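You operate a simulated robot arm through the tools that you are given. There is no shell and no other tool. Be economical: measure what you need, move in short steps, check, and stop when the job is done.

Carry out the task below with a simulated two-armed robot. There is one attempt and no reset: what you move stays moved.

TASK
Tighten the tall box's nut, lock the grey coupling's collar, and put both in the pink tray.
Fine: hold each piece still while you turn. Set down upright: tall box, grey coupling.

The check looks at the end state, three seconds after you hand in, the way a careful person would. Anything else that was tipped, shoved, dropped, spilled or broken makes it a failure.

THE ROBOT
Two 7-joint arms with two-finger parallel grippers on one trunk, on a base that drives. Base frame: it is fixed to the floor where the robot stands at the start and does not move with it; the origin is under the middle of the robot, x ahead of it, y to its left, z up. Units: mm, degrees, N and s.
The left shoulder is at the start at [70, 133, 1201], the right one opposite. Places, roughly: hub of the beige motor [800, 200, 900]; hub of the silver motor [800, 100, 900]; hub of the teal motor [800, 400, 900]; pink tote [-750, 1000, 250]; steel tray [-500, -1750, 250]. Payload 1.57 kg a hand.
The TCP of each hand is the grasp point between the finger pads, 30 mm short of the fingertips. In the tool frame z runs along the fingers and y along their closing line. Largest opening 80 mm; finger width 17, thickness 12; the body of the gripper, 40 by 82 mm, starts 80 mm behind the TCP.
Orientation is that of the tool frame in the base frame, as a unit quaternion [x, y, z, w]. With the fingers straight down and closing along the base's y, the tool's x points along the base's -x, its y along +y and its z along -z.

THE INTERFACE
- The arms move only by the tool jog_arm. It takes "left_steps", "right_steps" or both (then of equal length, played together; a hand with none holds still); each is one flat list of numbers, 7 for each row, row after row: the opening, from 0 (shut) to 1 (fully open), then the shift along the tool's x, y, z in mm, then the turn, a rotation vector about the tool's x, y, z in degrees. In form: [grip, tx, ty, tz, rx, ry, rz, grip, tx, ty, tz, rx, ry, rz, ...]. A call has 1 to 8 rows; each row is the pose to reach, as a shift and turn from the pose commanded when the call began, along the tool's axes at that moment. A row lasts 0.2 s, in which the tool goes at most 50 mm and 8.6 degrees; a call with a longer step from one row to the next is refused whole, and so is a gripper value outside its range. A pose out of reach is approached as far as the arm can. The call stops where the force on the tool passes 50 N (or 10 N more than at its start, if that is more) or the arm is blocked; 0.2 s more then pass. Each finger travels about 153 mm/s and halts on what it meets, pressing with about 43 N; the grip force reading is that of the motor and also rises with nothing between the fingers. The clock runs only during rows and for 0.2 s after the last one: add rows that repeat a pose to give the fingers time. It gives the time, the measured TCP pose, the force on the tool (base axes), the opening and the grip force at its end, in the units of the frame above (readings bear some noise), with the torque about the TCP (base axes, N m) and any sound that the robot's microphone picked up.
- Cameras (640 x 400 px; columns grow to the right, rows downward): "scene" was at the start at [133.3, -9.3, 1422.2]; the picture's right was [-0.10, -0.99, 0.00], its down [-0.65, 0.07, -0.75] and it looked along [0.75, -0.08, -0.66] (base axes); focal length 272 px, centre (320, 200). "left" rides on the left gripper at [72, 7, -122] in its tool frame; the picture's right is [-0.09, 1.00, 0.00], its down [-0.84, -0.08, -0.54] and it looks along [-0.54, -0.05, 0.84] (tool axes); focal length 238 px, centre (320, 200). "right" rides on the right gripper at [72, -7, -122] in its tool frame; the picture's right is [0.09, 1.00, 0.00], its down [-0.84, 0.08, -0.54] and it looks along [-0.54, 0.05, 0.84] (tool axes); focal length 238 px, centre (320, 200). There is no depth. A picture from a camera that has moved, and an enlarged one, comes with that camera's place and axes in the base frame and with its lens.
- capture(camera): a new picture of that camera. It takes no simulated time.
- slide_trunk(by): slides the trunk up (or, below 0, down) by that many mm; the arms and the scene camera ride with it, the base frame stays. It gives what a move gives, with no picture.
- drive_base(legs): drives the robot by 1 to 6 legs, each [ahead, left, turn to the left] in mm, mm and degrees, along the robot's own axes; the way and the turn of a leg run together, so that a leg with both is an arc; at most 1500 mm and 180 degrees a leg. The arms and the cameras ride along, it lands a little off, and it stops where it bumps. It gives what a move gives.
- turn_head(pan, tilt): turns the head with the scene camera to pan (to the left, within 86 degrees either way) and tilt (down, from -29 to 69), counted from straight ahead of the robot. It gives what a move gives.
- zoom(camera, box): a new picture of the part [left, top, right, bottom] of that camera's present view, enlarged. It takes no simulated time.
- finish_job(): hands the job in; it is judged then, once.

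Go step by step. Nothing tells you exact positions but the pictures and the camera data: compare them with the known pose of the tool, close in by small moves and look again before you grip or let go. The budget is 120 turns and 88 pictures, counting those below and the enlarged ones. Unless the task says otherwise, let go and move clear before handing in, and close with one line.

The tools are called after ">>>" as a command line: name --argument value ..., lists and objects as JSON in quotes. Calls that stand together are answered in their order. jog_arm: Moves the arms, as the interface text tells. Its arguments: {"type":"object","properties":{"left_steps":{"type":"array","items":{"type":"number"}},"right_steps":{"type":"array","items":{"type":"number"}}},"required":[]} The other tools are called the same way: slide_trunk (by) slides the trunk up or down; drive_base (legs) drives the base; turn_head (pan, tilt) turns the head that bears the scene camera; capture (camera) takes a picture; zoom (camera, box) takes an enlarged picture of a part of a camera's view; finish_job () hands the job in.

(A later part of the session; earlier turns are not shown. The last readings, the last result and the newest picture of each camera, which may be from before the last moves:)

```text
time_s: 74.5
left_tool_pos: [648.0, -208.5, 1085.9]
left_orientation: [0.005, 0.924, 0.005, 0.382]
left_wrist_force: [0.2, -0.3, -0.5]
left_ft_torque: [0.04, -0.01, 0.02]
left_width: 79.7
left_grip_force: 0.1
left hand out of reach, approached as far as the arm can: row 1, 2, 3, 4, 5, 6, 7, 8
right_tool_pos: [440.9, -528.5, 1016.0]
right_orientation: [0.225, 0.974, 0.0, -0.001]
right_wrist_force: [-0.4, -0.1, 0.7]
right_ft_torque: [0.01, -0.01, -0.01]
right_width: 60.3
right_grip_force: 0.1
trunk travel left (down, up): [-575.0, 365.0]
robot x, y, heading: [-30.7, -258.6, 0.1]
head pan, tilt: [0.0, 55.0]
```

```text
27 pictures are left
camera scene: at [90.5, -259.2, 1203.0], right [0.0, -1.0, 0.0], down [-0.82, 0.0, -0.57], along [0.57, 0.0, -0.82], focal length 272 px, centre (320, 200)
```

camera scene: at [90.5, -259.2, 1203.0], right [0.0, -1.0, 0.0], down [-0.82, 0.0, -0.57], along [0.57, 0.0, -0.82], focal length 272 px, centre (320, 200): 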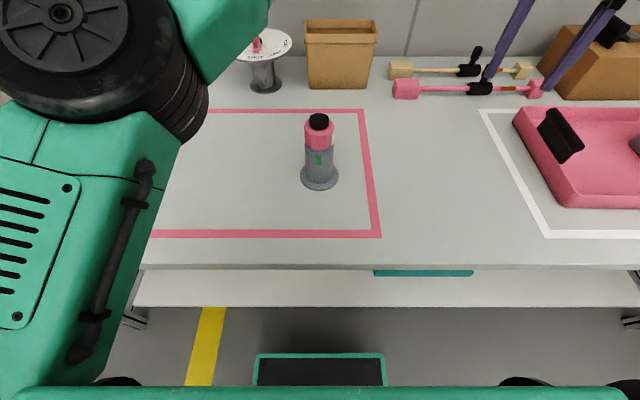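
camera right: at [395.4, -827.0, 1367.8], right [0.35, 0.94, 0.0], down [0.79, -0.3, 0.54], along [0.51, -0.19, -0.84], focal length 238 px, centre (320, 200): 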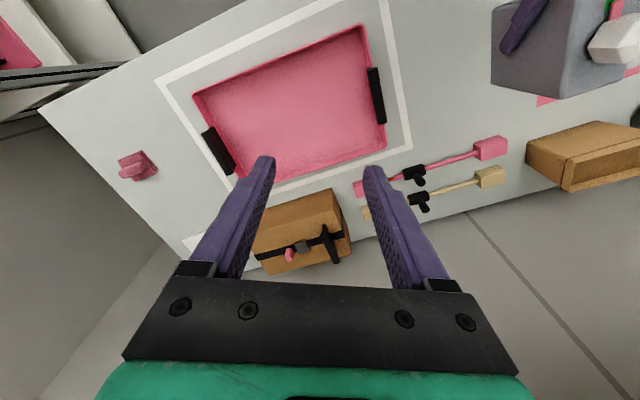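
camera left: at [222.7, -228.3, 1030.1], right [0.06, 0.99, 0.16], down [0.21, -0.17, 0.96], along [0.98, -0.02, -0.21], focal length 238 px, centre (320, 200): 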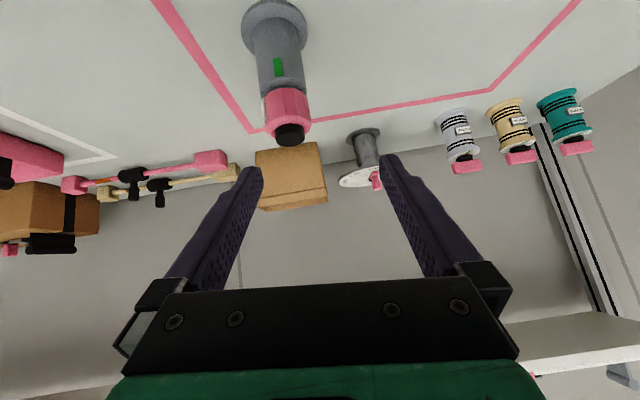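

The left arm is stuck in a posture that can't do the front grip. I swap roles: the right arm, in its good posture, holds the body from the front and the left turns the collar from above. I bring the right hand toward the middle.

>>> jog_arm --right_steps '[1, 23, 31, 0, 0, 0, -4.5, 1, 46, 62, 0, 0, 0, -9, 1, 70, 93, 0, 0, 0, -13.5, 1, 93, 124, 0, 0, 0, -18, 1, 116, 155, 0, 0, 0, -22, 1, 140, 185, 0, 0, 0, -26, 1, 140, 185, 0, 0, 0, -26]'

>>> jog_arm --right_steps '[1, 0, 0, 0, 0, -8, 0, 1, 0, 0, 5, 0, -16, 0, 1, 0, 0, 15, 0, -24, 0, 1, 0, 0, 25, 0, -32, 0, 1, 0, 0, 40, 0, -40, 0, 1, 0, 0, 50, 0, -45, 0, 1, 0, 0, 50, 0, -45, 0]'

>>> capture --camera "scene"

```text
time_s: 76.1
left_tool_pos: [647.7, -209.1, 1086.1]
left_orientation: [0.005, 0.924, 0.005, 0.382]
left_wrist_force: [-0.6, -0.5, 0.3]
left_ft_torque: [0.04, 0.0, 0.03]
left_width: 79.9
left_grip_force: 0.0
right_tool_pos: [395.7, -301.4, 1015.6]
right_orientation: [-0.001, 1.0, 0.0, 0.0]
right_wrist_force: [0.8, 0.2, 0.3]
right_ft_torque: [-0.02, 0.0, -0.01]
right_width: 80.1
right_grip_force: 0.1
trunk travel left (down, up): [-575.0, 365.0]
robot x, y, heading: [-29.8, -259.5, 0.1]
head pan, tilt: [0.0, 55.0]
```

```text
time_s: 77.7
left_tool_pos: [648.2, -207.5, 1085.6]
left_orientation: [0.004, 0.924, 0.005, 0.382]
left_wrist_force: [0.5, 0.0, -0.5]
left_ft_torque: [0.02, -0.01, 0.0]
left_width: 80.1
left_grip_force: 0.0
right_tool_pos: [393.8, -300.1, 965.9]
right_orientation: [0.0, 0.923, 0.001, 0.384]
right_wrist_force: [-0.6, 0.0, -0.4]
right_ft_torque: [0.01, 0.02, 0.0]
right_width: 79.8
right_grip_force: 0.1
trunk travel left (down, up): [-575.0, 365.0]
robot x, y, heading: [-31.8, -259.7, -0.0]
head pan, tilt: [0.0, 55.0]
```

```text
26 pictures are left
camera scene: at [90.2, -259.0, 1203.0], right [0.0, -1.0, 0.0], down [-0.82, 0.0, -0.57], along [0.57, 0.0, -0.82], focal length 272 px, centre (320, 200)
```

scene: 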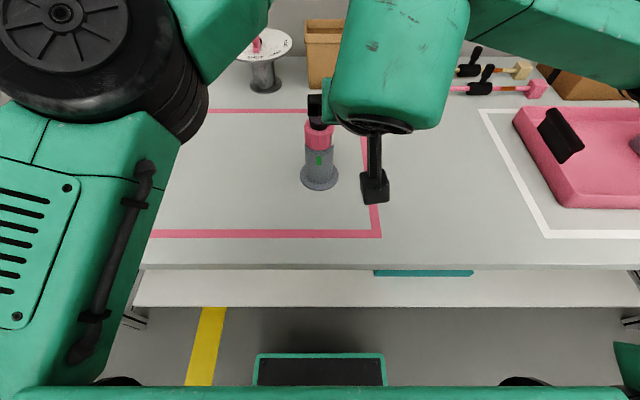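

The right hand took the 45° pose with its elbow well out. I line it up with the coupling, diagonally in front.

>>> jog_arm --right_steps '[1, 25, 15, 20, 0, 0, 0, 1, 45, 30, 40, 0, 0, 0, 1, 68, 42, 58, 0, 0, 0, 1, 68, 42, 58, 0, 0, 0]'

>>> capture --camera "right"

```text
time_s: 78.7
left_tool_pos: [648.0, -208.6, 1085.3]
left_orientation: [0.005, 0.924, 0.005, 0.383]
left_wrist_force: [0.6, -0.8, -0.1]
left_ft_torque: [-0.01, 0.01, 0.01]
left_width: 80.1
left_grip_force: 0.0
right_tool_pos: [386.1, -258.3, 878.3]
right_orientation: [0.0, 0.924, 0.0, 0.383]
right_wrist_force: [0.0, 0.2, -0.3]
right_ft_torque: [-0.01, -0.01, -0.01]
right_width: 80.2
right_grip_force: 0.1
trunk travel left (down, up): [-575.0, 365.0]
robot x, y, heading: [-26.3, -258.5, 0.1]
head pan, tilt: [0.0, 55.0]
```

```text
25 pictures are left
camera right: at [248.6, -265.7, 913.1], right [-0.07, 1.0, -0.06], down [0.21, 0.08, 0.97], along [0.98, 0.05, -0.21], focal length 238 px, centre (320, 200)
```

right: 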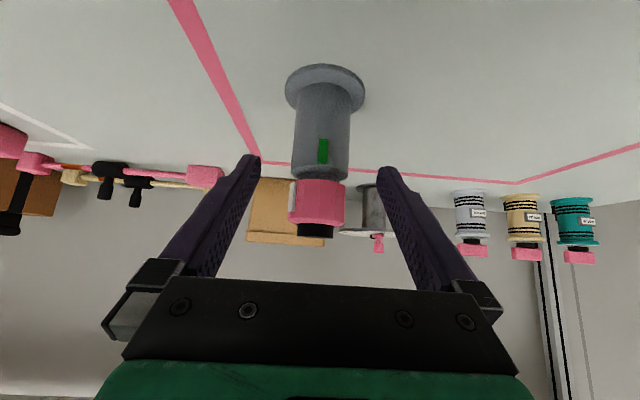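

It is well aligned, with the coupling at y≈-257.5. I slide in along the tool axis and look once before closing.

>>> jog_arm --right_steps '[1, 0, 0.5, 40, 0, 0, 0, 1, 0, 0.5, 80, 0, 0, 0, 1, 0, 0.5, 112, 0, 0, 0, 1, 0, 0.5, 112, 0, 0, 0]'

>>> capture --camera "right"

```text
time_s: 79.7
left_tool_pos: [647.9, -208.1, 1085.9]
left_orientation: [0.004, 0.924, 0.005, 0.382]
left_wrist_force: [-0.2, 0.2, -1.3]
left_ft_torque: [0.01, 0.06, 0.04]
left_width: 79.9
left_grip_force: 0.0
right_tool_pos: [468.3, -258.7, 797.4]
right_orientation: [0.0, 0.924, 0.0, 0.382]
right_wrist_force: [-0.1, -1.1, -0.1]
right_ft_torque: [0.02, 0.02, 0.01]
right_width: 80.3
right_grip_force: 0.0
trunk travel left (down, up): [-575.0, 365.0]
robot x, y, heading: [-29.2, -257.3, 0.0]
head pan, tilt: [0.0, 55.0]
```

```text
24 pictures are left
camera right: at [330.2, -264.8, 833.1], right [-0.07, 1.0, -0.06], down [0.21, 0.08, 0.97], along [0.98, 0.05, -0.21], focal length 238 px, centre (320, 200)
```

right: 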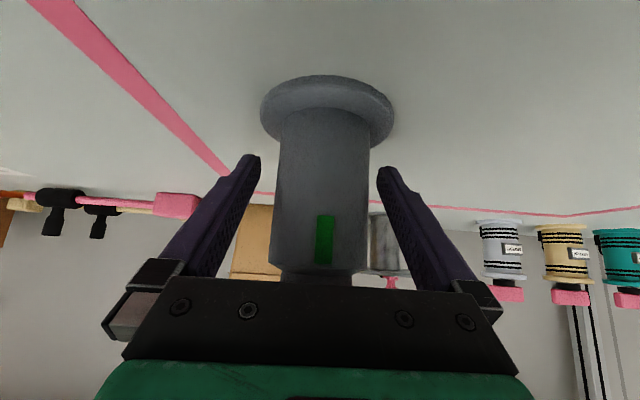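

The body lies between the fingers, so I close on it.

>>> jog_arm --right_steps '[0.8, 0, 0, 0, 0, 0, 0, 0.6, 0, 0, 0, 0, 0, 0, 0.4, 0, 0, 0, 0, 0, 0, 0.4, 0, 0, 0, 0, 0, 0]'

>>> capture --camera "scene"

```text
time_s: 80.7
left_tool_pos: [648.6, -208.0, 1085.5]
left_orientation: [0.005, 0.924, 0.005, 0.382]
left_wrist_force: [0.3, -1.4, 0.0]
left_ft_torque: [-0.02, 0.03, 0.0]
left_width: 80.2
left_grip_force: 0.0
right_tool_pos: [468.7, -257.7, 796.6]
right_orientation: [-0.001, 0.924, 0.0, 0.382]
right_wrist_force: [0.3, 0.0, -0.2]
right_ft_torque: [0.02, -0.02, 0.02]
right_width: 55.0
right_grip_force: 43.3
trunk travel left (down, up): [-575.0, 365.0]
robot x, y, heading: [-31.9, -257.1, -0.0]
head pan, tilt: [0.0, 55.0]
```

```text
23 pictures are left
camera scene: at [90.4, -259.0, 1203.0], right [0.0, -1.0, 0.0], down [-0.82, 0.0, -0.57], along [0.57, 0.0, -0.82], focal length 272 px, centre (320, 200)
```

scene: 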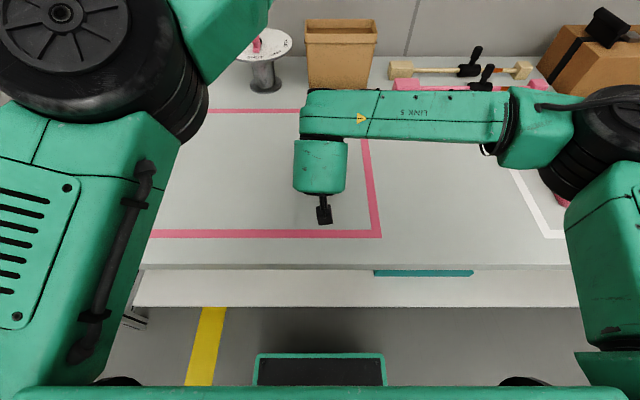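

The coupling is held at 55 mm, but the right forearm sits close above it. I first test whether the left hand can come tool-down above the coupling, at a safe height.

>>> jog_arm --left_steps '[1, 15, -6, -20, 0, 6, 0, 1, 30, -12, -45, 0, 12, 0, 1, 45, -18, -70, 0, 19, 0, 1, 60, -25, -95, 0, 26, 0, 1, 75, -32, -120, 0, 33, 0, 1, 90, -40, -140, 0, 40, 0, 1, 105, -50, -145, 0, 45, 0, 1, 105, -50, -145, 0, 45, 0]'

>>> capture --camera "left"

```text
time_s: 82.5
left_tool_pos: [467.1, -245.8, 1092.6]
left_orientation: [0.012, 1.0, 0.007, 0.025]
left_wrist_force: [1.3, -0.5, -0.2]
left_ft_torque: [-0.03, 0.05, 0.01]
left_width: 79.7
left_grip_force: 0.1
left hand out of reach, approached as far as the arm can: row 1, 2, 4, 5, 6, 7, 8
right_tool_pos: [469.5, -255.8, 797.3]
right_orientation: [0.0, 0.924, 0.001, 0.382]
right_wrist_force: [1.8, 0.5, -0.5]
right_ft_torque: [-0.01, 0.16, -0.03]
right_width: 55.2
right_grip_force: 43.2
trunk travel left (down, up): [-575.0, 365.0]
robot x, y, heading: [-31.0, -259.4, 0.1]
head pan, tilt: [0.0, 55.0]
```

```text
22 pictures are left
camera left: at [389.7, -238.3, 1210.9], right [0.12, 0.99, 0.02], down [0.81, -0.1, 0.58], along [0.58, -0.05, -0.81], focal length 238 px, centre (320, 200)
```

left: 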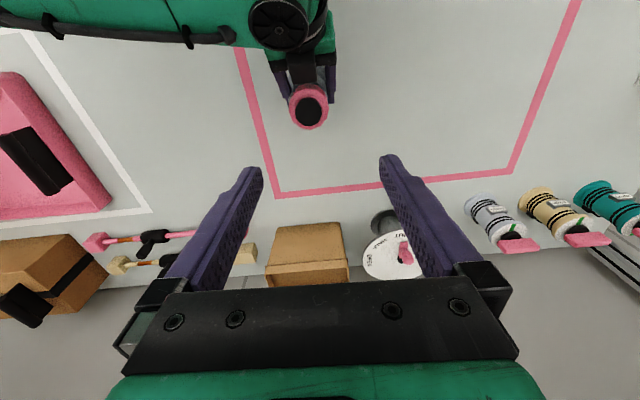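

The left hand does reach tool-down above the coupling, and I can see the right forearm's edge at x≈398. To keep the left camera away from it, I yaw the left hand clockwise and see how far it goes.

>>> jog_arm --left_steps '[1, 0, -3, 0, 0.8, 2.9, 6, 1, 0, -6, 0, 0.8, 2.9, 14, 1, 0, -9, 0, 0.8, 2.9, 22, 1, 0, -12, 0, 0.8, 2.9, 30, 1, 0, -12, 0, 0.8, 2.9, 38, 1, 0, -12, 0, 0.8, 2.9, 46, 1, 0, -12, 0, 0.8, 2.9, 52, 1, 0, -12, 0, 0.8, 2.9, 58]'

```text
time_s: 84.3
left_tool_pos: [462.9, -241.0, 1066.1]
left_orientation: [0.497, 0.868, 0.012, -0.005]
left_wrist_force: [0.3, -0.2, 0.8]
left_ft_torque: [-0.02, 0.0, 0.01]
left_width: 80.1
left_grip_force: 0.1
left hand out of reach, approached as far as the arm can: row 1, 2, 3, 4, 5, 6, 7, 8
right_tool_pos: [469.3, -258.2, 798.4]
right_orientation: [-0.002, 0.924, 0.001, 0.382]
right_wrist_force: [0.1, 1.2, 0.4]
right_ft_torque: [0.06, -0.15, 0.05]
right_width: 55.5
right_grip_force: 43.5
trunk travel left (down, up): [-575.0, 365.0]
robot x, y, heading: [-34.0, -260.1, 0.1]
head pan, tilt: [0.0, 55.0]
```

The yaw of 60° is reachable. I now descend toward the collar axis.

>>> jog_arm --left_steps '[1, -4, -1, 25, 0, 0, 0, 1, -8, -3, 50, 0, 0, 0, 1, -12, -4, 70, 0, 0, 0, 1, -15, -5.5, 81, 0, 0, 0, 1, -15, -5.5, 81, 0, 0, 0]'

>>> capture --camera "left"

```text
time_s: 85.5
left_tool_pos: [465.2, -256.7, 985.1]
left_orientation: [0.495, 0.869, 0.012, -0.005]
left_wrist_force: [0.1, 0.6, -0.2]
left_ft_torque: [-0.01, -0.01, -0.03]
left_width: 80.0
left_grip_force: 0.1
right_tool_pos: [467.7, -258.3, 797.8]
right_orientation: [0.0, 0.924, 0.0, 0.382]
right_wrist_force: [-0.8, -0.5, -1.0]
right_ft_torque: [-0.03, 0.0, -0.03]
right_width: 55.3
right_grip_force: 42.4
trunk travel left (down, up): [-575.0, 365.0]
robot x, y, heading: [-29.4, -259.6, 0.1]
head pan, tilt: [0.0, 55.0]
```

```text
21 pictures are left
camera left: at [435.1, -194.0, 1108.3], right [0.9, 0.43, 0.02], down [0.36, -0.77, 0.52], along [0.24, -0.47, -0.85], focal length 238 px, centre (320, 200)
```

left: 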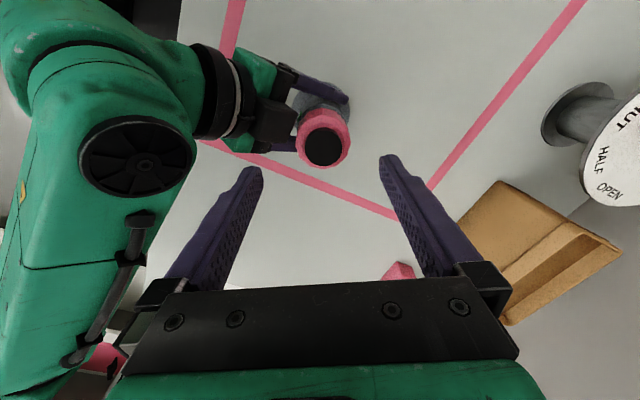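

The left hand is centred over the collar and clear of the right forearm. The white tab would clash with a finger at this yaw, so I need to start at about 90°, and I test in the air whether 150° is reachable.

>>> jog_arm --left_steps '[1, 0, 0, 0, 0, 0, 8, 1, 0, 0, 0, 0, 0, 16, 1, 0, 0, 0, 0, 0, 24, 1, 0, 0, 0, 0, 0, 32, 1, 0, 0, 0, 0, 0, 40, 1, 0, 0, 0, 0, 0, 48, 1, 0, 0, 0, 0, 0, 56, 1, 0, 0, 0, 0, 0, 64]'

```text
time_s: 87.3
left_tool_pos: [464.6, -256.8, 984.7]
left_orientation: [0.881, 0.473, 0.008, -0.011]
left_wrist_force: [0.4, 0.6, 0.4]
left_ft_torque: [-0.02, -0.04, 0.0]
left_width: 80.1
left_grip_force: 0.0
right_tool_pos: [468.0, -257.3, 797.9]
right_orientation: [-0.001, 0.924, 0.0, 0.383]
right_wrist_force: [0.3, 1.1, -2.0]
right_ft_torque: [-0.05, -0.03, 0.02]
right_width: 55.1
right_grip_force: 42.9
trunk travel left (down, up): [-575.0, 365.0]
robot x, y, heading: [-34.0, -257.3, 0.0]
head pan, tilt: [0.0, 55.0]
```

123° is reached without trouble. I test up to 153° and take a look at the collar from this side.

>>> jog_arm --left_steps '[1, 0, 0, 0, 0, 0, 8, 1, 0, 0, 0, 0, 0, 16, 1, 0, 0, 0, 0, 0, 24, 1, 0, 0, 0, 0, 0, 30, 1, 0, 0, 0, 0, 0, 30]'

>>> capture --camera "left"

```text
time_s: 88.5
left_tool_pos: [464.6, -257.5, 984.7]
left_orientation: [0.973, 0.229, 0.005, -0.013]
left_wrist_force: [0.1, 0.3, 0.8]
left_ft_torque: [0.01, -0.02, -0.05]
left_width: 80.1
left_grip_force: 0.0
right_tool_pos: [467.1, -257.5, 796.4]
right_orientation: [0.0, 0.924, 0.0, 0.383]
right_wrist_force: [1.2, -0.6, -0.6]
right_ft_torque: [-0.04, 0.04, 0.0]
right_width: 55.6
right_grip_force: 42.4
trunk travel left (down, up): [-575.0, 365.0]
robot x, y, heading: [-32.7, -255.5, -0.2]
head pan, tilt: [0.0, 55.0]
```

```text
20 pictures are left
camera left: at [532.9, -233.9, 1108.2], right [0.36, -0.93, -0.02], down [-0.79, -0.32, 0.53], along [-0.5, -0.17, -0.85], focal length 238 px, centre (320, 200)
```

left: 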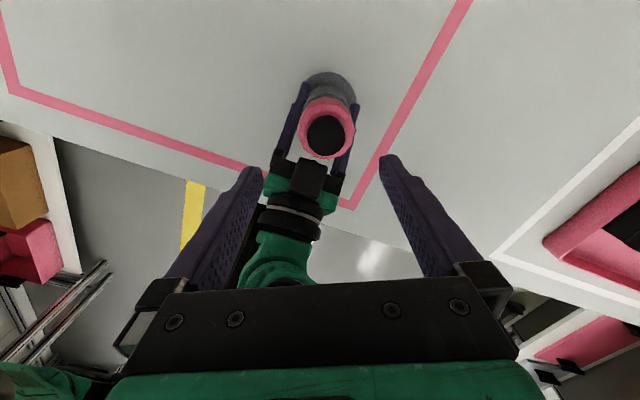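

Up to 153° is fine. I go back to about 95° with a narrower opening so the finger clears the right gripper's body.

>>> jog_arm --left_steps '[1, 0, 0, 0, 0, 0, -8, 1, 0, 0, 0, 0, 0, -16, 0.8, 0, 0, 0, 0, 0, -24, 0.8, 0, 0, 0, 0, 0, -32, 0.8, 0, 0, 0, 0, 0, -40, 0.8, 0, 0, 0, 0, 0, -48, 0.8, 0, 0, 0, 0, 0, -56, 0.8, 0, 0, 0, 0, 0, -58]'

>>> jog_arm --left_steps '[0.8, 0, 0, 20, 0, 0, 0, 0.8, 0, 0, 40, 0, 0, 0, 0.8, 0, 0, 40, 0, 0, 0]'

>>> capture --camera "left"

```text
time_s: 90.3
left_tool_pos: [464.6, -255.9, 984.9]
left_orientation: [0.739, 0.674, 0.01, -0.01]
left_wrist_force: [-0.5, 0.0, 0.2]
left_ft_torque: [-0.01, 0.0, -0.04]
left_width: 64.3
left_grip_force: 0.0
right_tool_pos: [468.1, -258.7, 797.5]
right_orientation: [0.0, 0.924, 0.0, 0.383]
right_wrist_force: [0.6, 0.1, 0.7]
right_ft_torque: [-0.05, 0.05, 0.01]
right_width: 55.0
right_grip_force: 43.3
trunk travel left (down, up): [-575.0, 365.0]
robot x, y, heading: [-31.1, -256.5, -0.1]
head pan, tilt: [0.0, 55.0]
```

```text
time_s: 91.1
left_tool_pos: [465.2, -255.2, 945.5]
left_orientation: [0.74, 0.673, 0.012, -0.009]
left_wrist_force: [0.8, 0.1, -0.5]
left_ft_torque: [-0.02, 0.0, 0.0]
left_width: 64.0
left_grip_force: 0.1
right_tool_pos: [467.3, -256.9, 798.2]
right_orientation: [0.0, 0.924, 0.0, 0.383]
right_wrist_force: [0.0, -0.3, 0.5]
right_ft_torque: [-0.08, 0.02, 0.01]
right_width: 54.9
right_grip_force: 42.4
trunk travel left (down, up): [-575.0, 365.0]
robot x, y, heading: [-31.7, -258.6, 0.3]
head pan, tilt: [0.0, 55.0]
```

```text
19 pictures are left
camera left: at [479.5, -188.2, 1069.7], right [0.98, -0.19, 0.0], down [-0.16, -0.84, 0.52], along [-0.1, -0.51, -0.85], focal length 238 px, centre (320, 200)
```

left: 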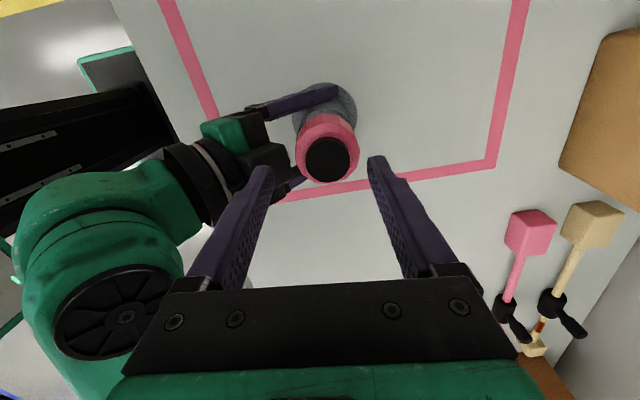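

The collar is about 5 mm toward +x and 2–3 mm toward +y from the tool axis. I correct for that and descend to TCP z≈905.

>>> jog_arm --left_steps '[0.8, 2, 4.5, 10, 0, 0, 0, 0.8, 2, 4.5, 22, 0, 0, 0, 0.8, 2, 4.5, 32, 0, 0, 0, 0.8, 2, 4.5, 40, 0, 0, 0, 0.8, 2, 4.5, 40, 0, 0, 0]'

>>> capture --camera "left"

```text
time_s: 91.8
left_tool_pos: [469.5, -253.7, 924.7]
left_orientation: [0.74, 0.673, 0.013, 0.0]
left_wrist_force: [1.4, 1.3, 7.7]
left_ft_torque: [0.03, 0.28, -0.09]
left_width: 63.0
left_grip_force: 0.1
right_tool_pos: [466.3, -257.2, 796.3]
right_orientation: [-0.001, 0.924, 0.0, 0.382]
right_wrist_force: [-4.1, -1.2, 6.3]
right_ft_torque: [0.07, -0.07, 0.05]
right_width: 55.3
right_grip_force: 43.1
trunk travel left (down, up): [-575.0, 365.0]
robot x, y, heading: [-30.3, -259.8, 0.3]
head pan, tilt: [0.0, 55.0]
stopped in row 3 (left hand): the force on the tool passed its limit (the readings are from after the stop); the commanded pose is now the measured one
```

```text
18 pictures are left
camera left: at [481.6, -185.6, 1049.1], right [0.98, -0.19, 0.02], down [-0.17, -0.84, 0.52], along [-0.08, -0.52, -0.85], focal length 238 px, centre (320, 200)
```

left: 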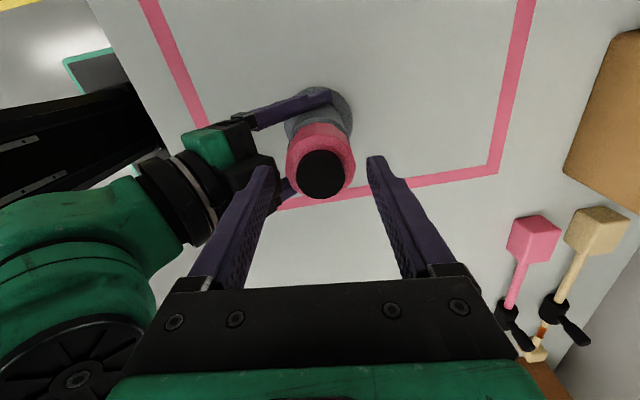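

The finger touched the right gripper's housing at this yaw. I rise again and use a later yaw range of about 140°→200°, where the fingers sit at the sides, testing the reach in the air.

>>> jog_arm --left_steps '[0.8, 0, 0, -35, 0, 0, 0, 0.8, 0, 0, -45, 0, 0, 8, 0.8, 0, 0, -45, 0, 0, 16, 0.8, 0, 0, -45, 0, 0, 24, 0.8, 0, 0, -45, 0, 0, 32, 0.8, 0, 0, -45, 0, 0, 40, 0.8, 0, 0, -45, 0, 0, 48, 0.8, 0, 0, -45, 0, 0, 56]'

>>> jog_arm --left_steps '[0.8, 0, 0, 0, 0, 0, 8, 0.8, 0, 0, 0, 0, 0, 16, 0.8, 0, 0, 0, 0, 0, 24, 0.8, 0, 0, 0, 0, 0, 32, 0.8, 0, 0, 0, 0, 0, 40, 0.8, 0, 0, 0, 0, 0, 48, 0.8, 0, 0, 0, 0, 0, 48]'

```text
time_s: 93.6
left_tool_pos: [468.0, -255.6, 968.2]
left_orientation: [0.97, 0.244, 0.011, -0.007]
left_wrist_force: [-0.4, 0.0, -0.4]
left_ft_torque: [0.0, 0.03, -0.02]
left_width: 63.8
left_grip_force: 0.2
right_tool_pos: [465.0, -257.8, 796.2]
right_orientation: [-0.001, 0.924, 0.0, 0.381]
right_wrist_force: [2.0, 2.3, 16.8]
right_ft_torque: [0.37, 0.16, 0.02]
right_width: 55.5
right_grip_force: 42.9
trunk travel left (down, up): [-575.0, 365.0]
robot x, y, heading: [-32.1, -254.8, -0.0]
head pan, tilt: [0.0, 55.0]
```

```text
time_s: 95.2
left_tool_pos: [468.2, -256.1, 969.2]
left_orientation: [0.986, -0.169, 0.007, -0.011]
left_wrist_force: [-0.4, 0.2, 0.3]
left_ft_torque: [-0.03, -0.01, 0.0]
left_width: 63.9
left_grip_force: 0.1
right_tool_pos: [466.3, -258.3, 795.7]
right_orientation: [0.0, 0.924, -0.001, 0.381]
right_wrist_force: [3.3, 2.9, 20.4]
right_ft_torque: [0.21, -0.12, 0.11]
right_width: 55.0
right_grip_force: 43.0
trunk travel left (down, up): [-575.0, 365.0]
robot x, y, heading: [-32.4, -259.1, -0.3]
head pan, tilt: [0.0, 55.0]
```

Yaw 199° works. I go back to about 140°, then look and centre.

>>> jog_arm --left_steps '[0.8, 0, 0, 0, 0, 0, -8, 0.8, 0, 0, 0, 0, 0, -16, 0.8, 0, 0, 0, 0, 0, -24, 0.8, 0, 0, 0, 0, 0, -32, 0.8, 0, 0, 0, 0, 0, -40, 0.8, 0, 0, 0, 0, 0, -48, 0.8, 0, 0, 15, 0, 0, -56, 0.8, 0, 0, 25, 0, 0, -59]'

>>> capture --camera "left"

```text
time_s: 97.0
left_tool_pos: [467.5, -253.1, 945.1]
left_orientation: [0.941, 0.339, 0.012, -0.006]
left_wrist_force: [-0.2, 0.8, -0.4]
left_ft_torque: [0.03, 0.0, -0.01]
left_width: 64.0
left_grip_force: 0.0
right_tool_pos: [466.0, -259.2, 795.9]
right_orientation: [-0.001, 0.924, -0.001, 0.382]
right_wrist_force: [4.7, 1.5, 21.7]
right_ft_torque: [0.17, -0.21, 0.03]
right_width: 55.2
right_grip_force: 43.1
trunk travel left (down, up): [-575.0, 365.0]
robot x, y, heading: [-27.7, -259.2, 0.2]
head pan, tilt: [0.0, 55.0]
```

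```text
17 pictures are left
camera left: at [526.4, -214.8, 1068.6], right [0.56, -0.83, -0.01], down [-0.7, -0.48, 0.52], along [-0.43, -0.29, -0.85], focal length 238 px, centre (320, 200)
```

left: 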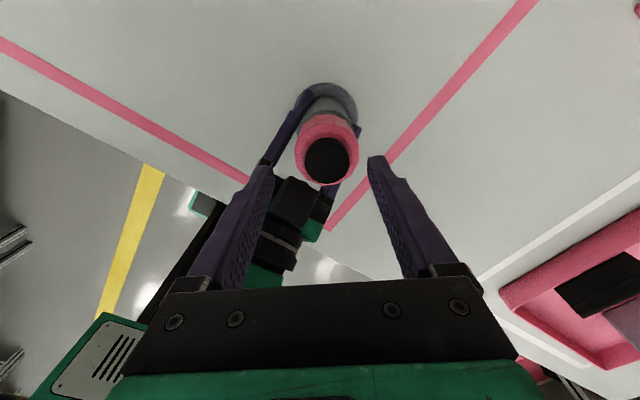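

I centre by about 5 mm and descend gently at this yaw.

>>> jog_arm --left_steps '[0.8, 2, 5, 8, 0, 0, 0, 0.8, 2, 5, 16, 0, 0, 0, 0.8, 2, 5, 24, 0, 0, 0, 0.8, 2, 5, 32, 0, 0, 0, 0.8, 2, 5, 40, 0, 0, 0, 0.8, 2, 5, 45, 0, 0, 0, 0.8, 2, 5, 45, 0, 0, 0]'

>>> capture --camera "left"

```text
time_s: 98.6
left_tool_pos: [473.1, -256.4, 897.9]
left_orientation: [0.941, 0.338, 0.012, -0.006]
left_wrist_force: [0.1, 0.3, 0.0]
left_ft_torque: [0.0, -0.01, -0.01]
left_width: 64.0
left_grip_force: 0.1
right_tool_pos: [466.1, -259.4, 796.2]
right_orientation: [0.0, 0.924, -0.001, 0.383]
right_wrist_force: [3.8, 0.5, 21.4]
right_ft_torque: [0.25, -0.17, 0.12]
right_width: 55.2
right_grip_force: 42.9
trunk travel left (down, up): [-575.0, 365.0]
robot x, y, heading: [-30.0, -260.6, 0.1]
head pan, tilt: [0.0, 55.0]
```

```text
16 pictures are left
camera left: at [532.9, -218.1, 1023.2], right [0.56, -0.83, -0.01], down [-0.7, -0.48, 0.52], along [-0.43, -0.29, -0.85], focal length 238 px, centre (320, 200)
```

left: 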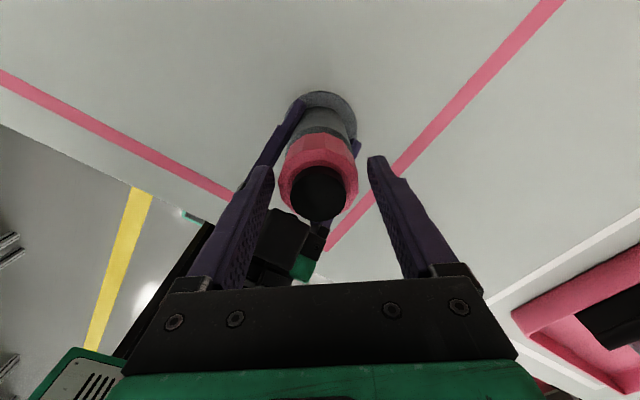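

No contact, and the collar is centred between the fingers. I close on it.

>>> jog_arm --left_steps '[0.7, 0, 0, 0, 0, 0, 0, 0.55, 0, 0, 0, 0, 0, 0, 0.45, 0, 0, 0, 0, 0, 0, 0.45, 0, 0, 0, 0, 0, 0]'

>>> zoom --camera "left" --box '[220, 80, 420, 240]'

```text
time_s: 99.6
left_tool_pos: [473.2, -256.1, 898.0]
left_orientation: [0.941, 0.337, 0.012, -0.007]
left_wrist_force: [-12.5, 7.9, 0.2]
left_ft_torque: [0.46, 0.46, -0.05]
left_width: 51.4
left_grip_force: 42.5
right_tool_pos: [465.5, -259.5, 796.1]
right_orientation: [0.001, 0.924, -0.002, 0.382]
right_wrist_force: [12.0, -3.8, 16.9]
right_ft_torque: [0.46, 0.65, 0.16]
right_width: 55.2
right_grip_force: 42.7
trunk travel left (down, up): [-575.0, 365.0]
robot x, y, heading: [-27.7, -257.9, 0.0]
head pan, tilt: [0.0, 55.0]
```

```text
2.50 times, centred on (320, 160) of left
camera zoom: at [532.4, -217.3, 1023.2], right [0.56, -0.83, -0.01], down [-0.7, -0.48, 0.52], along [-0.43, -0.29, -0.85], focal length 596 px, centre (320, 300)
```

zoom: 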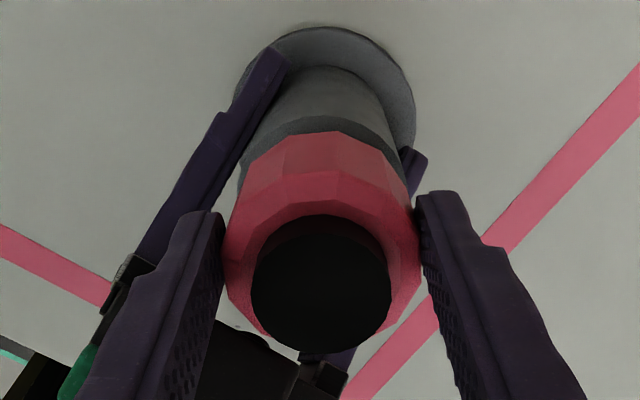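

The collar is gripped at 51.4 mm. I relax the side load by 1.5 mm and turn clockwise 30°.

>>> jog_arm --left_steps '[0.45, 0, -1.5, 0, 0, 0, 0, 0.45, 0, -1.5, 0, 0, 0, 6, 0.45, 0, -1.5, 0, 0, 0, 12, 0.45, 0, -1.5, 0, 0, 0, 18, 0.45, 0, -1.5, 0, 0, 0, 24, 0.45, 0, -1.5, 0, 0, 0, 30, 0.45, 0, -1.5, 0, 0, 0, 30]'

>>> capture --camera "right"

```text
time_s: 101.2
left_tool_pos: [473.6, -257.5, 899.4]
left_orientation: [0.997, 0.08, 0.011, -0.009]
left_wrist_force: [7.8, -16.0, 1.7]
left_ft_torque: [-1.03, -0.88, 0.05]
left_width: 51.4
left_grip_force: 42.7
right_tool_pos: [467.0, -258.2, 794.3]
right_orientation: [-0.002, 0.925, 0.002, 0.381]
right_wrist_force: [-2.6, 11.2, 17.5]
right_ft_torque: [0.05, -0.54, -0.1]
right_width: 55.0
right_grip_force: 43.3
trunk travel left (down, up): [-575.0, 365.0]
robot x, y, heading: [-33.8, -255.9, 0.5]
head pan, tilt: [0.0, 55.0]
```

```text
14 pictures are left
camera right: at [328.2, -265.4, 832.0], right [-0.07, 1.0, -0.06], down [0.21, 0.08, 0.97], along [0.97, 0.05, -0.22], focal length 238 px, centre (320, 200)
```

right: 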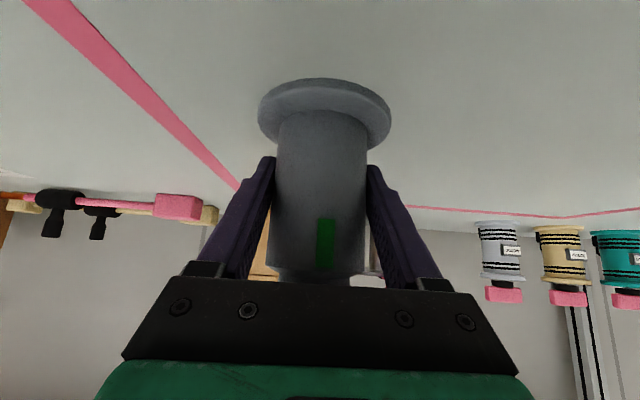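

The body stays still, with its green mark facing the robot. I turn the remaining 30°.

>>> jog_arm --left_steps '[0.45, 0, 0.7, 0, 0, 0, 6, 0.45, 0, 1, 0, 0, 0, 12, 0.45, 0, 1, 0, 0, 0, 18, 0.45, 0, 1, 0, 0, 0, 24, 0.45, 0, 1, 0, 0, 0, 29, 0.45, 0, 1, 0, 0, 0, 29]'

>>> zoom --camera "scene" --box '[270, 80, 370, 160]'

```text
time_s: 102.6
left_tool_pos: [473.2, -259.5, 898.4]
left_orientation: [0.985, -0.171, 0.009, -0.008]
left_wrist_force: [2.4, -27.4, 5.6]
left_ft_torque: [-1.75, -0.35, 0.09]
left_width: 51.6
left_grip_force: 43.6
right_tool_pos: [465.8, -258.1, 795.7]
right_orientation: [-0.002, 0.925, 0.001, 0.381]
right_wrist_force: [-1.4, 25.0, 9.4]
right_ft_torque: [-0.47, 0.05, 0.06]
right_width: 55.1
right_grip_force: 42.9
trunk travel left (down, up): [-575.0, 365.0]
robot x, y, heading: [-32.0, -262.9, -0.2]
head pan, tilt: [0.0, 55.0]
```

```text
5.00 times, centred on (320, 120) of scene
camera zoom: at [87.7, -259.7, 1203.3], right [0.0, -1.0, 0.0], down [-0.82, 0.0, -0.58], along [0.58, 0.0, -0.82], focal length 1361 px, centre (320, 600)
```

zoom: 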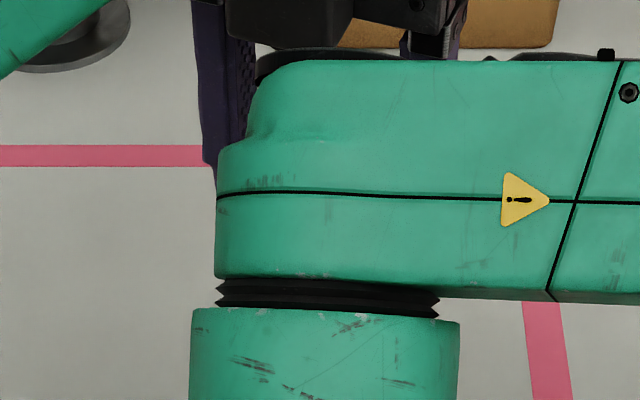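

The turn is complete with no slip. I ease the side load, open, rise, and swing the left hand round so its camera can see the white tab against the green mark.

>>> jog_arm --left_steps '[0.45, 0, 1, 0, 0, 0, 0, 0.7, 0, 1, 0, 0, 0, 0, 0.8, 0, 0, 0, 0, 0, 0, 0.8, 0, 0, -25, 0, 0, -4, 0.8, 0, 0, -50, 0, 0, -8, 0.8, 0, 0, -80, 0, 0, -16, 0.8, 0, 0, -90, 0, 0, -24, 0.8, 0, 0, -90, 0, 0, -32]'

>>> jog_arm --left_steps '[0.8, 0, 0, 0, 0, 0, -8, 0.8, 0, 0, 0, 0, 0, -16, 0.8, 0, 0, 0, 0, 0, -24, 0.8, 0, 0, 0, 0, 0, -32, 0.8, 0, 0, 0, 0, 0, -40, 0.8, 0, 0, 0, 0, 0, -48, 0.8, 0, 0, 0, 0, 0, -56, 0.8, 0, 0, 0, 0, 0, -64]'

>>> jog_arm --left_steps '[0.8, 0, 0, 0, 0, 0, -8, 0.8, 0, 0, 0, 0, 0, -16, 0.8, 0, 0, 0, 0, 0, -24, 0.8, 0, 0, 0, 0, 0, -32, 0.8, 0, 0, 0, 0, 0, -40, 0.8, 0, 0, 0, 0, 0, -44]'

>>> zoom --camera "left" --box '[240, 60, 400, 180]'

```text
time_s: 104.4
left_tool_pos: [473.0, -260.7, 988.3]
left_orientation: [0.994, 0.11, 0.01, -0.01]
left_wrist_force: [0.1, 0.5, 0.9]
left_ft_torque: [0.01, 0.03, -0.02]
left_width: 63.9
left_grip_force: 0.0
right_tool_pos: [466.8, -259.1, 795.2]
right_orientation: [0.001, 0.924, -0.002, 0.381]
right_wrist_force: [0.8, -3.8, 10.1]
right_ft_torque: [0.3, -0.23, -0.12]
right_width: 54.9
right_grip_force: 43.1
trunk travel left (down, up): [-575.0, 365.0]
robot x, y, heading: [-31.5, -259.5, 0.3]
head pan, tilt: [0.0, 55.0]
```

```text
time_s: 106.2
left_tool_pos: [473.1, -259.1, 988.8]
left_orientation: [0.784, 0.62, 0.013, -0.003]
left_wrist_force: [-1.0, -0.7, 0.7]
left_ft_torque: [-0.01, -0.02, 0.02]
left_width: 64.2
left_grip_force: 0.0
right_tool_pos: [466.5, -258.9, 796.2]
right_orientation: [0.0, 0.925, -0.001, 0.381]
right_wrist_force: [0.3, -3.5, 9.7]
right_ft_torque: [0.25, -0.21, -0.05]
right_width: 55.1
right_grip_force: 42.8
trunk travel left (down, up): [-575.0, 365.0]
robot x, y, heading: [-28.4, -259.1, -0.1]
head pan, tilt: [0.0, 55.0]
```

```text
time_s: 107.6
left_tool_pos: [472.4, -259.6, 989.4]
left_orientation: [0.495, 0.869, 0.013, 0.002]
left_wrist_force: [0.8, 0.5, 0.1]
left_ft_torque: [-0.02, 0.0, 0.02]
left_width: 63.8
left_grip_force: 0.1
right_tool_pos: [466.4, -259.3, 794.8]
right_orientation: [-0.001, 0.925, 0.0, 0.381]
right_wrist_force: [-0.7, -2.8, 8.3]
right_ft_torque: [0.2, -0.2, -0.02]
right_width: 55.0
right_grip_force: 42.8
trunk travel left (down, up): [-575.0, 365.0]
robot x, y, heading: [-31.4, -257.5, 0.1]
head pan, tilt: [0.0, 55.0]
```

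```text
3.33 times, centred on (320, 120) of left
camera zoom: at [441.6, -195.5, 1112.0], right [0.9, 0.43, 0.02], down [0.35, -0.77, 0.53], along [0.25, -0.47, -0.85], focal length 794 px, centre (320, 467)
```

zoom: 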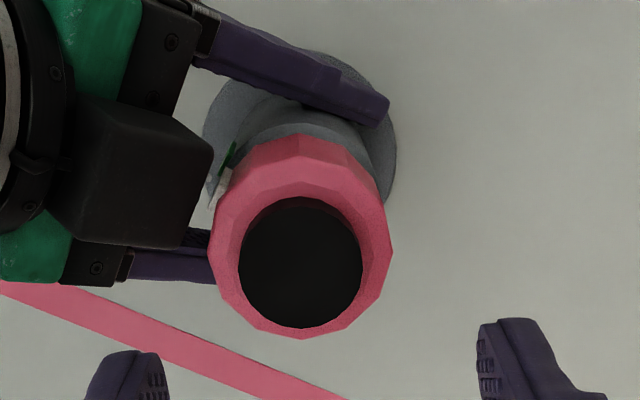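

The white tab now appears right beside the green mark. I take a closer look to confirm.

>>> zoom --camera "left" --box '[280, 85, 330, 120]'

```text
11.43 times, centred on (305, 102) of left
camera zoom: at [441.6, -195.5, 1112.0], right [0.9, 0.43, 0.02], down [0.35, -0.77, 0.53], along [0.25, -0.47, -0.85], focal length 2724 px, centre (491, 1314)
```

zoom: 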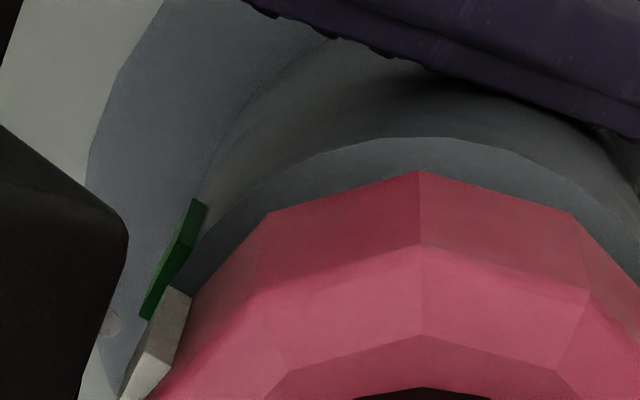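

It looks close, but this view is oblique. I swing the left camera to the front side for a square look at the tab versus the mark.

>>> jog_arm --left_steps '[0.8, 0, 0, -20, 0, 0, -4, 0.8, 0, 0, -25, 0, 0, -12, 0.8, 0, 0, -25, 0, 0, -20, 0.8, 0, 0, -25, 0, 0, -28, 0.8, 0, 0, -25, 0, 0, -36, 0.8, 0, 0, -25, 0, 0, -44, 0.8, 0, 0, -25, 0, 0, -52, 0.8, 0, 0, -25, 0, 0, -57]'

>>> zoom --camera "left" --box '[270, 60, 370, 160]'

```text
time_s: 109.4
left_tool_pos: [472.5, -258.8, 1012.9]
left_orientation: [0.021, 1.0, 0.01, 0.008]
left_wrist_force: [0.6, 0.5, 0.4]
left_ft_torque: [0.0, 0.02, 0.03]
left_width: 64.1
left_grip_force: 0.1
right_tool_pos: [465.9, -259.5, 796.0]
right_orientation: [0.0, 0.925, -0.001, 0.381]
right_wrist_force: [-0.8, -1.1, 5.8]
right_ft_torque: [0.23, -0.09, 0.01]
right_width: 55.0
right_grip_force: 43.0
trunk travel left (down, up): [-575.0, 365.0]
robot x, y, heading: [-29.4, -259.9, 0.0]
head pan, tilt: [0.0, 55.0]
```

```text
4.00 times, centred on (320, 110) of left
camera zoom: at [399.8, -251.8, 1135.1], right [0.13, 0.99, 0.02], down [0.82, -0.12, 0.55], along [0.55, -0.06, -0.83], focal length 953 px, centre (320, 560)
```

zoom: 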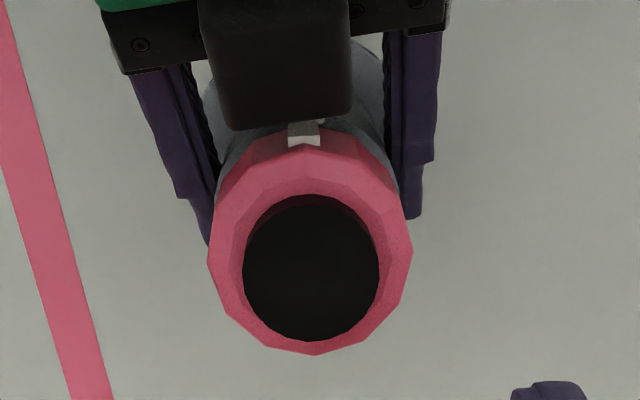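

Seen square-on, the white tab is at about 175°, in line with the green mark at about 175°, so the collar is locked. I move the left hand off to its side and lift the coupling slightly.

>>> jog_arm --left_steps '[0.8, 0, 10, -40, 0, 0, 0, 0.8, 0, 50, -50, 0, 0, 0, 0.8, 0, 95, -50, 0, 0, 0, 0.8, 0, 140, -50, 0, 0, 0, 0.8, 0, 180, -50, 0, 0, 0, 0.8, 0, 180, -50, 0, 0, 0]'

>>> slide_trunk --by 30

>>> capture --camera "right"

```text
time_s: 110.8
left_tool_pos: [481.1, -78.1, 1068.0]
left_orientation: [0.022, 1.0, 0.01, 0.008]
left_wrist_force: [0.3, 0.3, 0.0]
left_ft_torque: [0.03, -0.03, 0.02]
left_width: 63.9
left_grip_force: 0.1
right_tool_pos: [467.1, -257.2, 794.4]
right_orientation: [0.0, 0.925, -0.001, 0.381]
right_wrist_force: [-0.6, -0.5, 5.5]
right_ft_torque: [0.29, -0.17, 0.02]
right_width: 55.0
right_grip_force: 42.6
trunk travel left (down, up): [-575.0, 365.0]
robot x, y, heading: [-31.4, -258.7, 0.3]
head pan, tilt: [0.0, 55.0]
```

```text
time_s: 111.6
left_tool_pos: [482.7, -77.9, 1098.0]
left_orientation: [0.022, 1.0, 0.011, 0.007]
left_wrist_force: [-0.4, 1.0, 0.0]
left_ft_torque: [-0.02, 0.0, 0.02]
left_width: 64.0
left_grip_force: 0.1
right_tool_pos: [467.8, -258.8, 824.6]
right_orientation: [-0.001, 0.925, -0.001, 0.38]
right_wrist_force: [1.6, 1.2, -2.3]
right_ft_torque: [0.0, 0.06, 0.01]
right_width: 55.0
right_grip_force: 43.1
trunk travel left (down, up): [-605.0, 335.0]
robot x, y, heading: [-26.9, -260.8, 0.1]
head pan, tilt: [0.0, 55.0]
```

```text
9 pictures are left
camera right: at [330.5, -265.3, 860.6], right [-0.07, 1.0, -0.07], down [0.21, 0.08, 0.97], along [0.97, 0.05, -0.22], focal length 238 px, centre (320, 200)
```

right: 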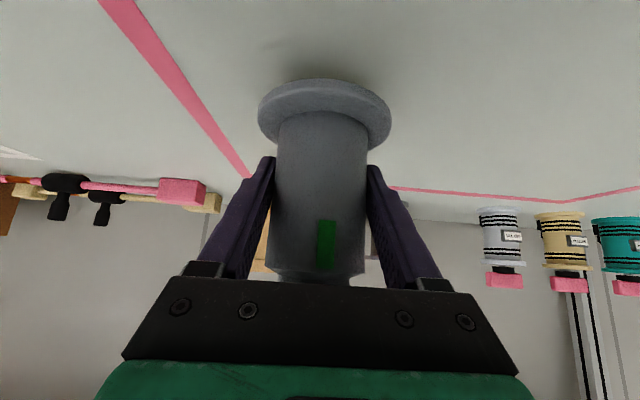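

The coupling hangs firmly and upright. I raise it and drive to the tray, aiming for y≈-860.

>>> slide_trunk --by 140

>>> drive_base --legs '[[5, -600, 0]]'

>>> capture --camera "scene"

```text
time_s: 113.3
left_tool_pos: [481.8, -78.8, 1237.0]
left_orientation: [0.022, 1.0, 0.01, 0.007]
left_wrist_force: [-0.6, -0.4, -0.1]
left_ft_torque: [0.01, 0.03, -0.01]
left_width: 64.2
left_grip_force: 0.1
right_tool_pos: [468.7, -258.4, 963.9]
right_orientation: [-0.001, 0.925, -0.001, 0.38]
right_wrist_force: [-0.9, -0.4, -2.3]
right_ft_torque: [0.03, 0.01, 0.0]
right_width: 55.3
right_grip_force: 42.8
trunk travel left (down, up): [-745.0, 195.0]
robot x, y, heading: [-33.1, -258.8, -0.0]
head pan, tilt: [0.0, 55.0]
```

```text
time_s: 116.6
left_tool_pos: [487.5, -680.9, 1238.0]
left_orientation: [0.027, 1.0, 0.009, 0.007]
left_wrist_force: [0.3, -0.5, 0.0]
left_ft_torque: [0.01, -0.01, 0.0]
left_width: 64.3
left_grip_force: 0.0
right_tool_pos: [470.6, -860.1, 964.5]
right_orientation: [0.004, 0.925, -0.003, 0.38]
right_wrist_force: [0.4, -0.2, -2.1]
right_ft_torque: [-0.03, 0.01, 0.02]
right_width: 54.8
right_grip_force: 42.7
trunk travel left (down, up): [-745.0, 195.0]
robot x, y, heading: [-28.3, -860.3, -0.7]
head pan, tilt: [0.0, 55.0]
```

```text
8 pictures are left
camera scene: at [93.8, -857.5, 1373.0], right [-0.01, -1.0, 0.0], down [-0.82, 0.01, -0.57], along [0.57, -0.01, -0.82], focal length 272 px, centre (320, 200)
```

scene: 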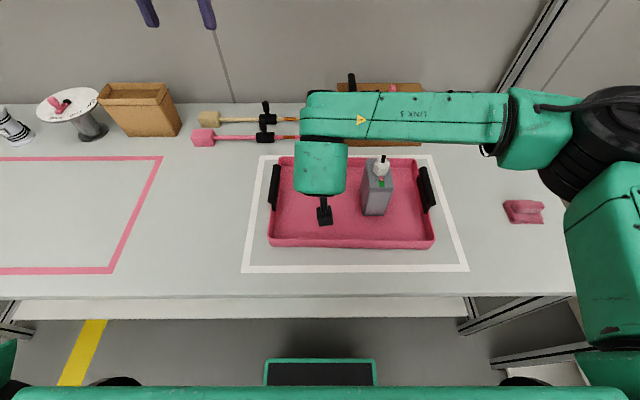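

The way is clear: the coupling is over the free left part of the tray and the box is to the right. I lower most of the way.

>>> slide_trunk --by -156

>>> capture --camera "right"

```text
time_s: 118.4
left_tool_pos: [486.1, -681.1, 1082.0]
left_orientation: [0.026, 1.0, 0.01, 0.007]
left_wrist_force: [-0.4, 0.6, -0.3]
left_ft_torque: [0.01, -0.01, -0.03]
left_width: 64.2
left_grip_force: 0.1
right_tool_pos: [470.4, -861.6, 808.8]
right_orientation: [0.005, 0.925, -0.003, 0.381]
right_wrist_force: [-0.5, 1.2, -2.5]
right_ft_torque: [-0.02, -0.03, 0.02]
right_width: 55.0
right_grip_force: 43.4
trunk travel left (down, up): [-589.0, 351.0]
robot x, y, heading: [-26.9, -861.4, -0.4]
head pan, tilt: [0.0, 55.0]
```

```text
7 pictures are left
camera right: at [333.1, -867.0, 845.0], right [-0.06, 1.0, -0.07], down [0.21, 0.08, 0.97], along [0.98, 0.04, -0.22], focal length 238 px, centre (320, 200)
```

right: 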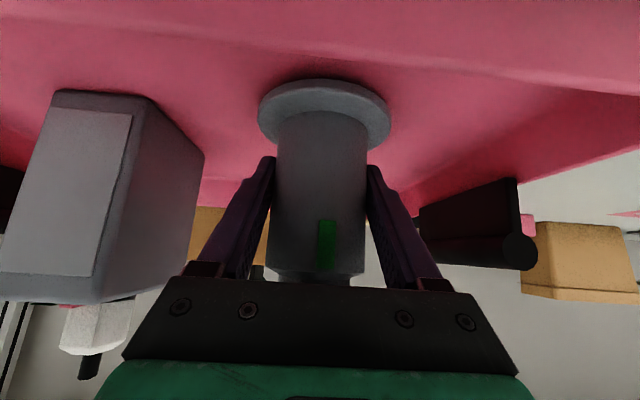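

Nearly down and well inside the tray. I lower by arm in small steps until contact.

>>> jog_arm --right_steps '[0.4, 1.4, 0, 1.4, 0, 0, 0, 0.4, 2.8, 0, 2.8, 0, 0, 0, 0.4, 4.2, 0, 4.2, 0, 0, 0, 0.4, 4.2, 0, 4.2, 0, 0, 0]'

>>> jog_arm --right_steps '[0.4, 0.7, 0, 0.7, 0, 0, 0, 0.4, 1.4, 0, 1.4, 0, 0, 0, 0.4, 1.4, 0, 1.4, 0, 0, 0]'

```text
time_s: 119.4
left_tool_pos: [486.3, -681.3, 1082.7]
left_orientation: [0.026, 1.0, 0.011, 0.007]
left_wrist_force: [0.1, 0.6, 0.3]
left_ft_torque: [-0.02, 0.02, -0.01]
left_width: 63.9
left_grip_force: 0.0
right_tool_pos: [470.4, -861.7, 802.1]
right_orientation: [0.004, 0.925, -0.003, 0.38]
right_wrist_force: [0.5, -0.3, -1.7]
right_ft_torque: [-0.03, -0.01, 0.01]
right_width: 54.9
right_grip_force: 42.9
trunk travel left (down, up): [-589.0, 351.0]
robot x, y, heading: [-27.9, -856.0, -0.5]
head pan, tilt: [0.0, 55.0]
```

```text
time_s: 120.2
left_tool_pos: [487.3, -681.3, 1080.9]
left_orientation: [0.026, 1.0, 0.01, 0.007]
left_wrist_force: [0.1, -0.4, 0.4]
left_ft_torque: [-0.01, 0.01, 0.03]
left_width: 64.0
left_grip_force: 0.1
right_tool_pos: [470.6, -861.2, 800.3]
right_orientation: [0.004, 0.925, -0.003, 0.38]
right_wrist_force: [0.5, 1.0, -0.8]
right_ft_torque: [0.09, -0.02, 0.0]
right_width: 55.1
right_grip_force: 43.0
trunk travel left (down, up): [-589.0, 351.0]
robot x, y, heading: [-30.4, -858.2, -0.5]
head pan, tilt: [0.0, 55.0]
```

Contact is just beginning. I go one more millimetre down.

>>> jog_arm --right_steps '[0.4, 0.7, 0, 0.7, 0, 0, 0, 0.4, 0.9, 0, 0.9, 0, 0, 0, 0.4, 0.9, 0, 0.9, 0, 0, 0]'

```text
time_s: 121.0
left_tool_pos: [486.3, -682.7, 1082.9]
left_orientation: [0.026, 1.0, 0.01, 0.008]
left_wrist_force: [0.4, 0.1, -0.4]
left_ft_torque: [0.01, -0.04, 0.01]
left_width: 63.8
left_grip_force: 0.1
right_tool_pos: [469.7, -861.3, 800.2]
right_orientation: [0.004, 0.924, -0.003, 0.382]
right_wrist_force: [2.3, 0.3, 7.5]
right_ft_torque: [0.34, -0.12, -0.09]
right_width: 55.0
right_grip_force: 43.3
trunk travel left (down, up): [-589.0, 351.0]
robot x, y, heading: [-29.2, -857.4, -0.6]
head pan, tilt: [0.0, 55.0]
```

It is resting on the tray floor. I open and back off a short way along the tool axis.

>>> jog_arm --right_steps '[0.8, 0, 0, 0, 0, 0, 0, 1, 0, 0, 0, 0, 0, 0, 1, 0, 0, 0, 0, 0, 0, 1, 0, 0, -25, 0, 0, 0, 1, 0, 0, -50, 0, 0, 0, 1, 0, 0, -75, 0, 0, 0, 1, 0, 0, -75, 0, 0, 0]'

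>>> capture --camera "right"

```text
time_s: 122.6
left_tool_pos: [485.0, -680.9, 1081.9]
left_orientation: [0.026, 1.0, 0.01, 0.007]
left_wrist_force: [-0.7, -0.1, 0.4]
left_ft_torque: [-0.01, 0.01, -0.03]
left_width: 64.3
left_grip_force: 0.1
right_tool_pos: [417.2, -860.7, 853.2]
right_orientation: [0.003, 0.925, -0.002, 0.38]
right_wrist_force: [0.3, -0.4, 0.3]
right_ft_torque: [0.0, -0.01, -0.04]
right_width: 79.9
right_grip_force: 0.1
trunk travel left (down, up): [-589.0, 351.0]
robot x, y, heading: [-28.8, -859.5, -0.5]
head pan, tilt: [0.0, 55.0]
```

```text
6 pictures are left
camera right: at [280.5, -866.2, 888.8], right [-0.06, 1.0, -0.07], down [0.21, 0.08, 0.97], along [0.98, 0.04, -0.22], focal length 238 px, centre (320, 200)
```

right: 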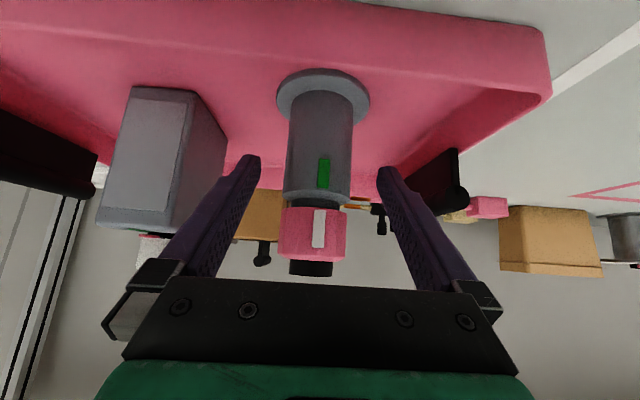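

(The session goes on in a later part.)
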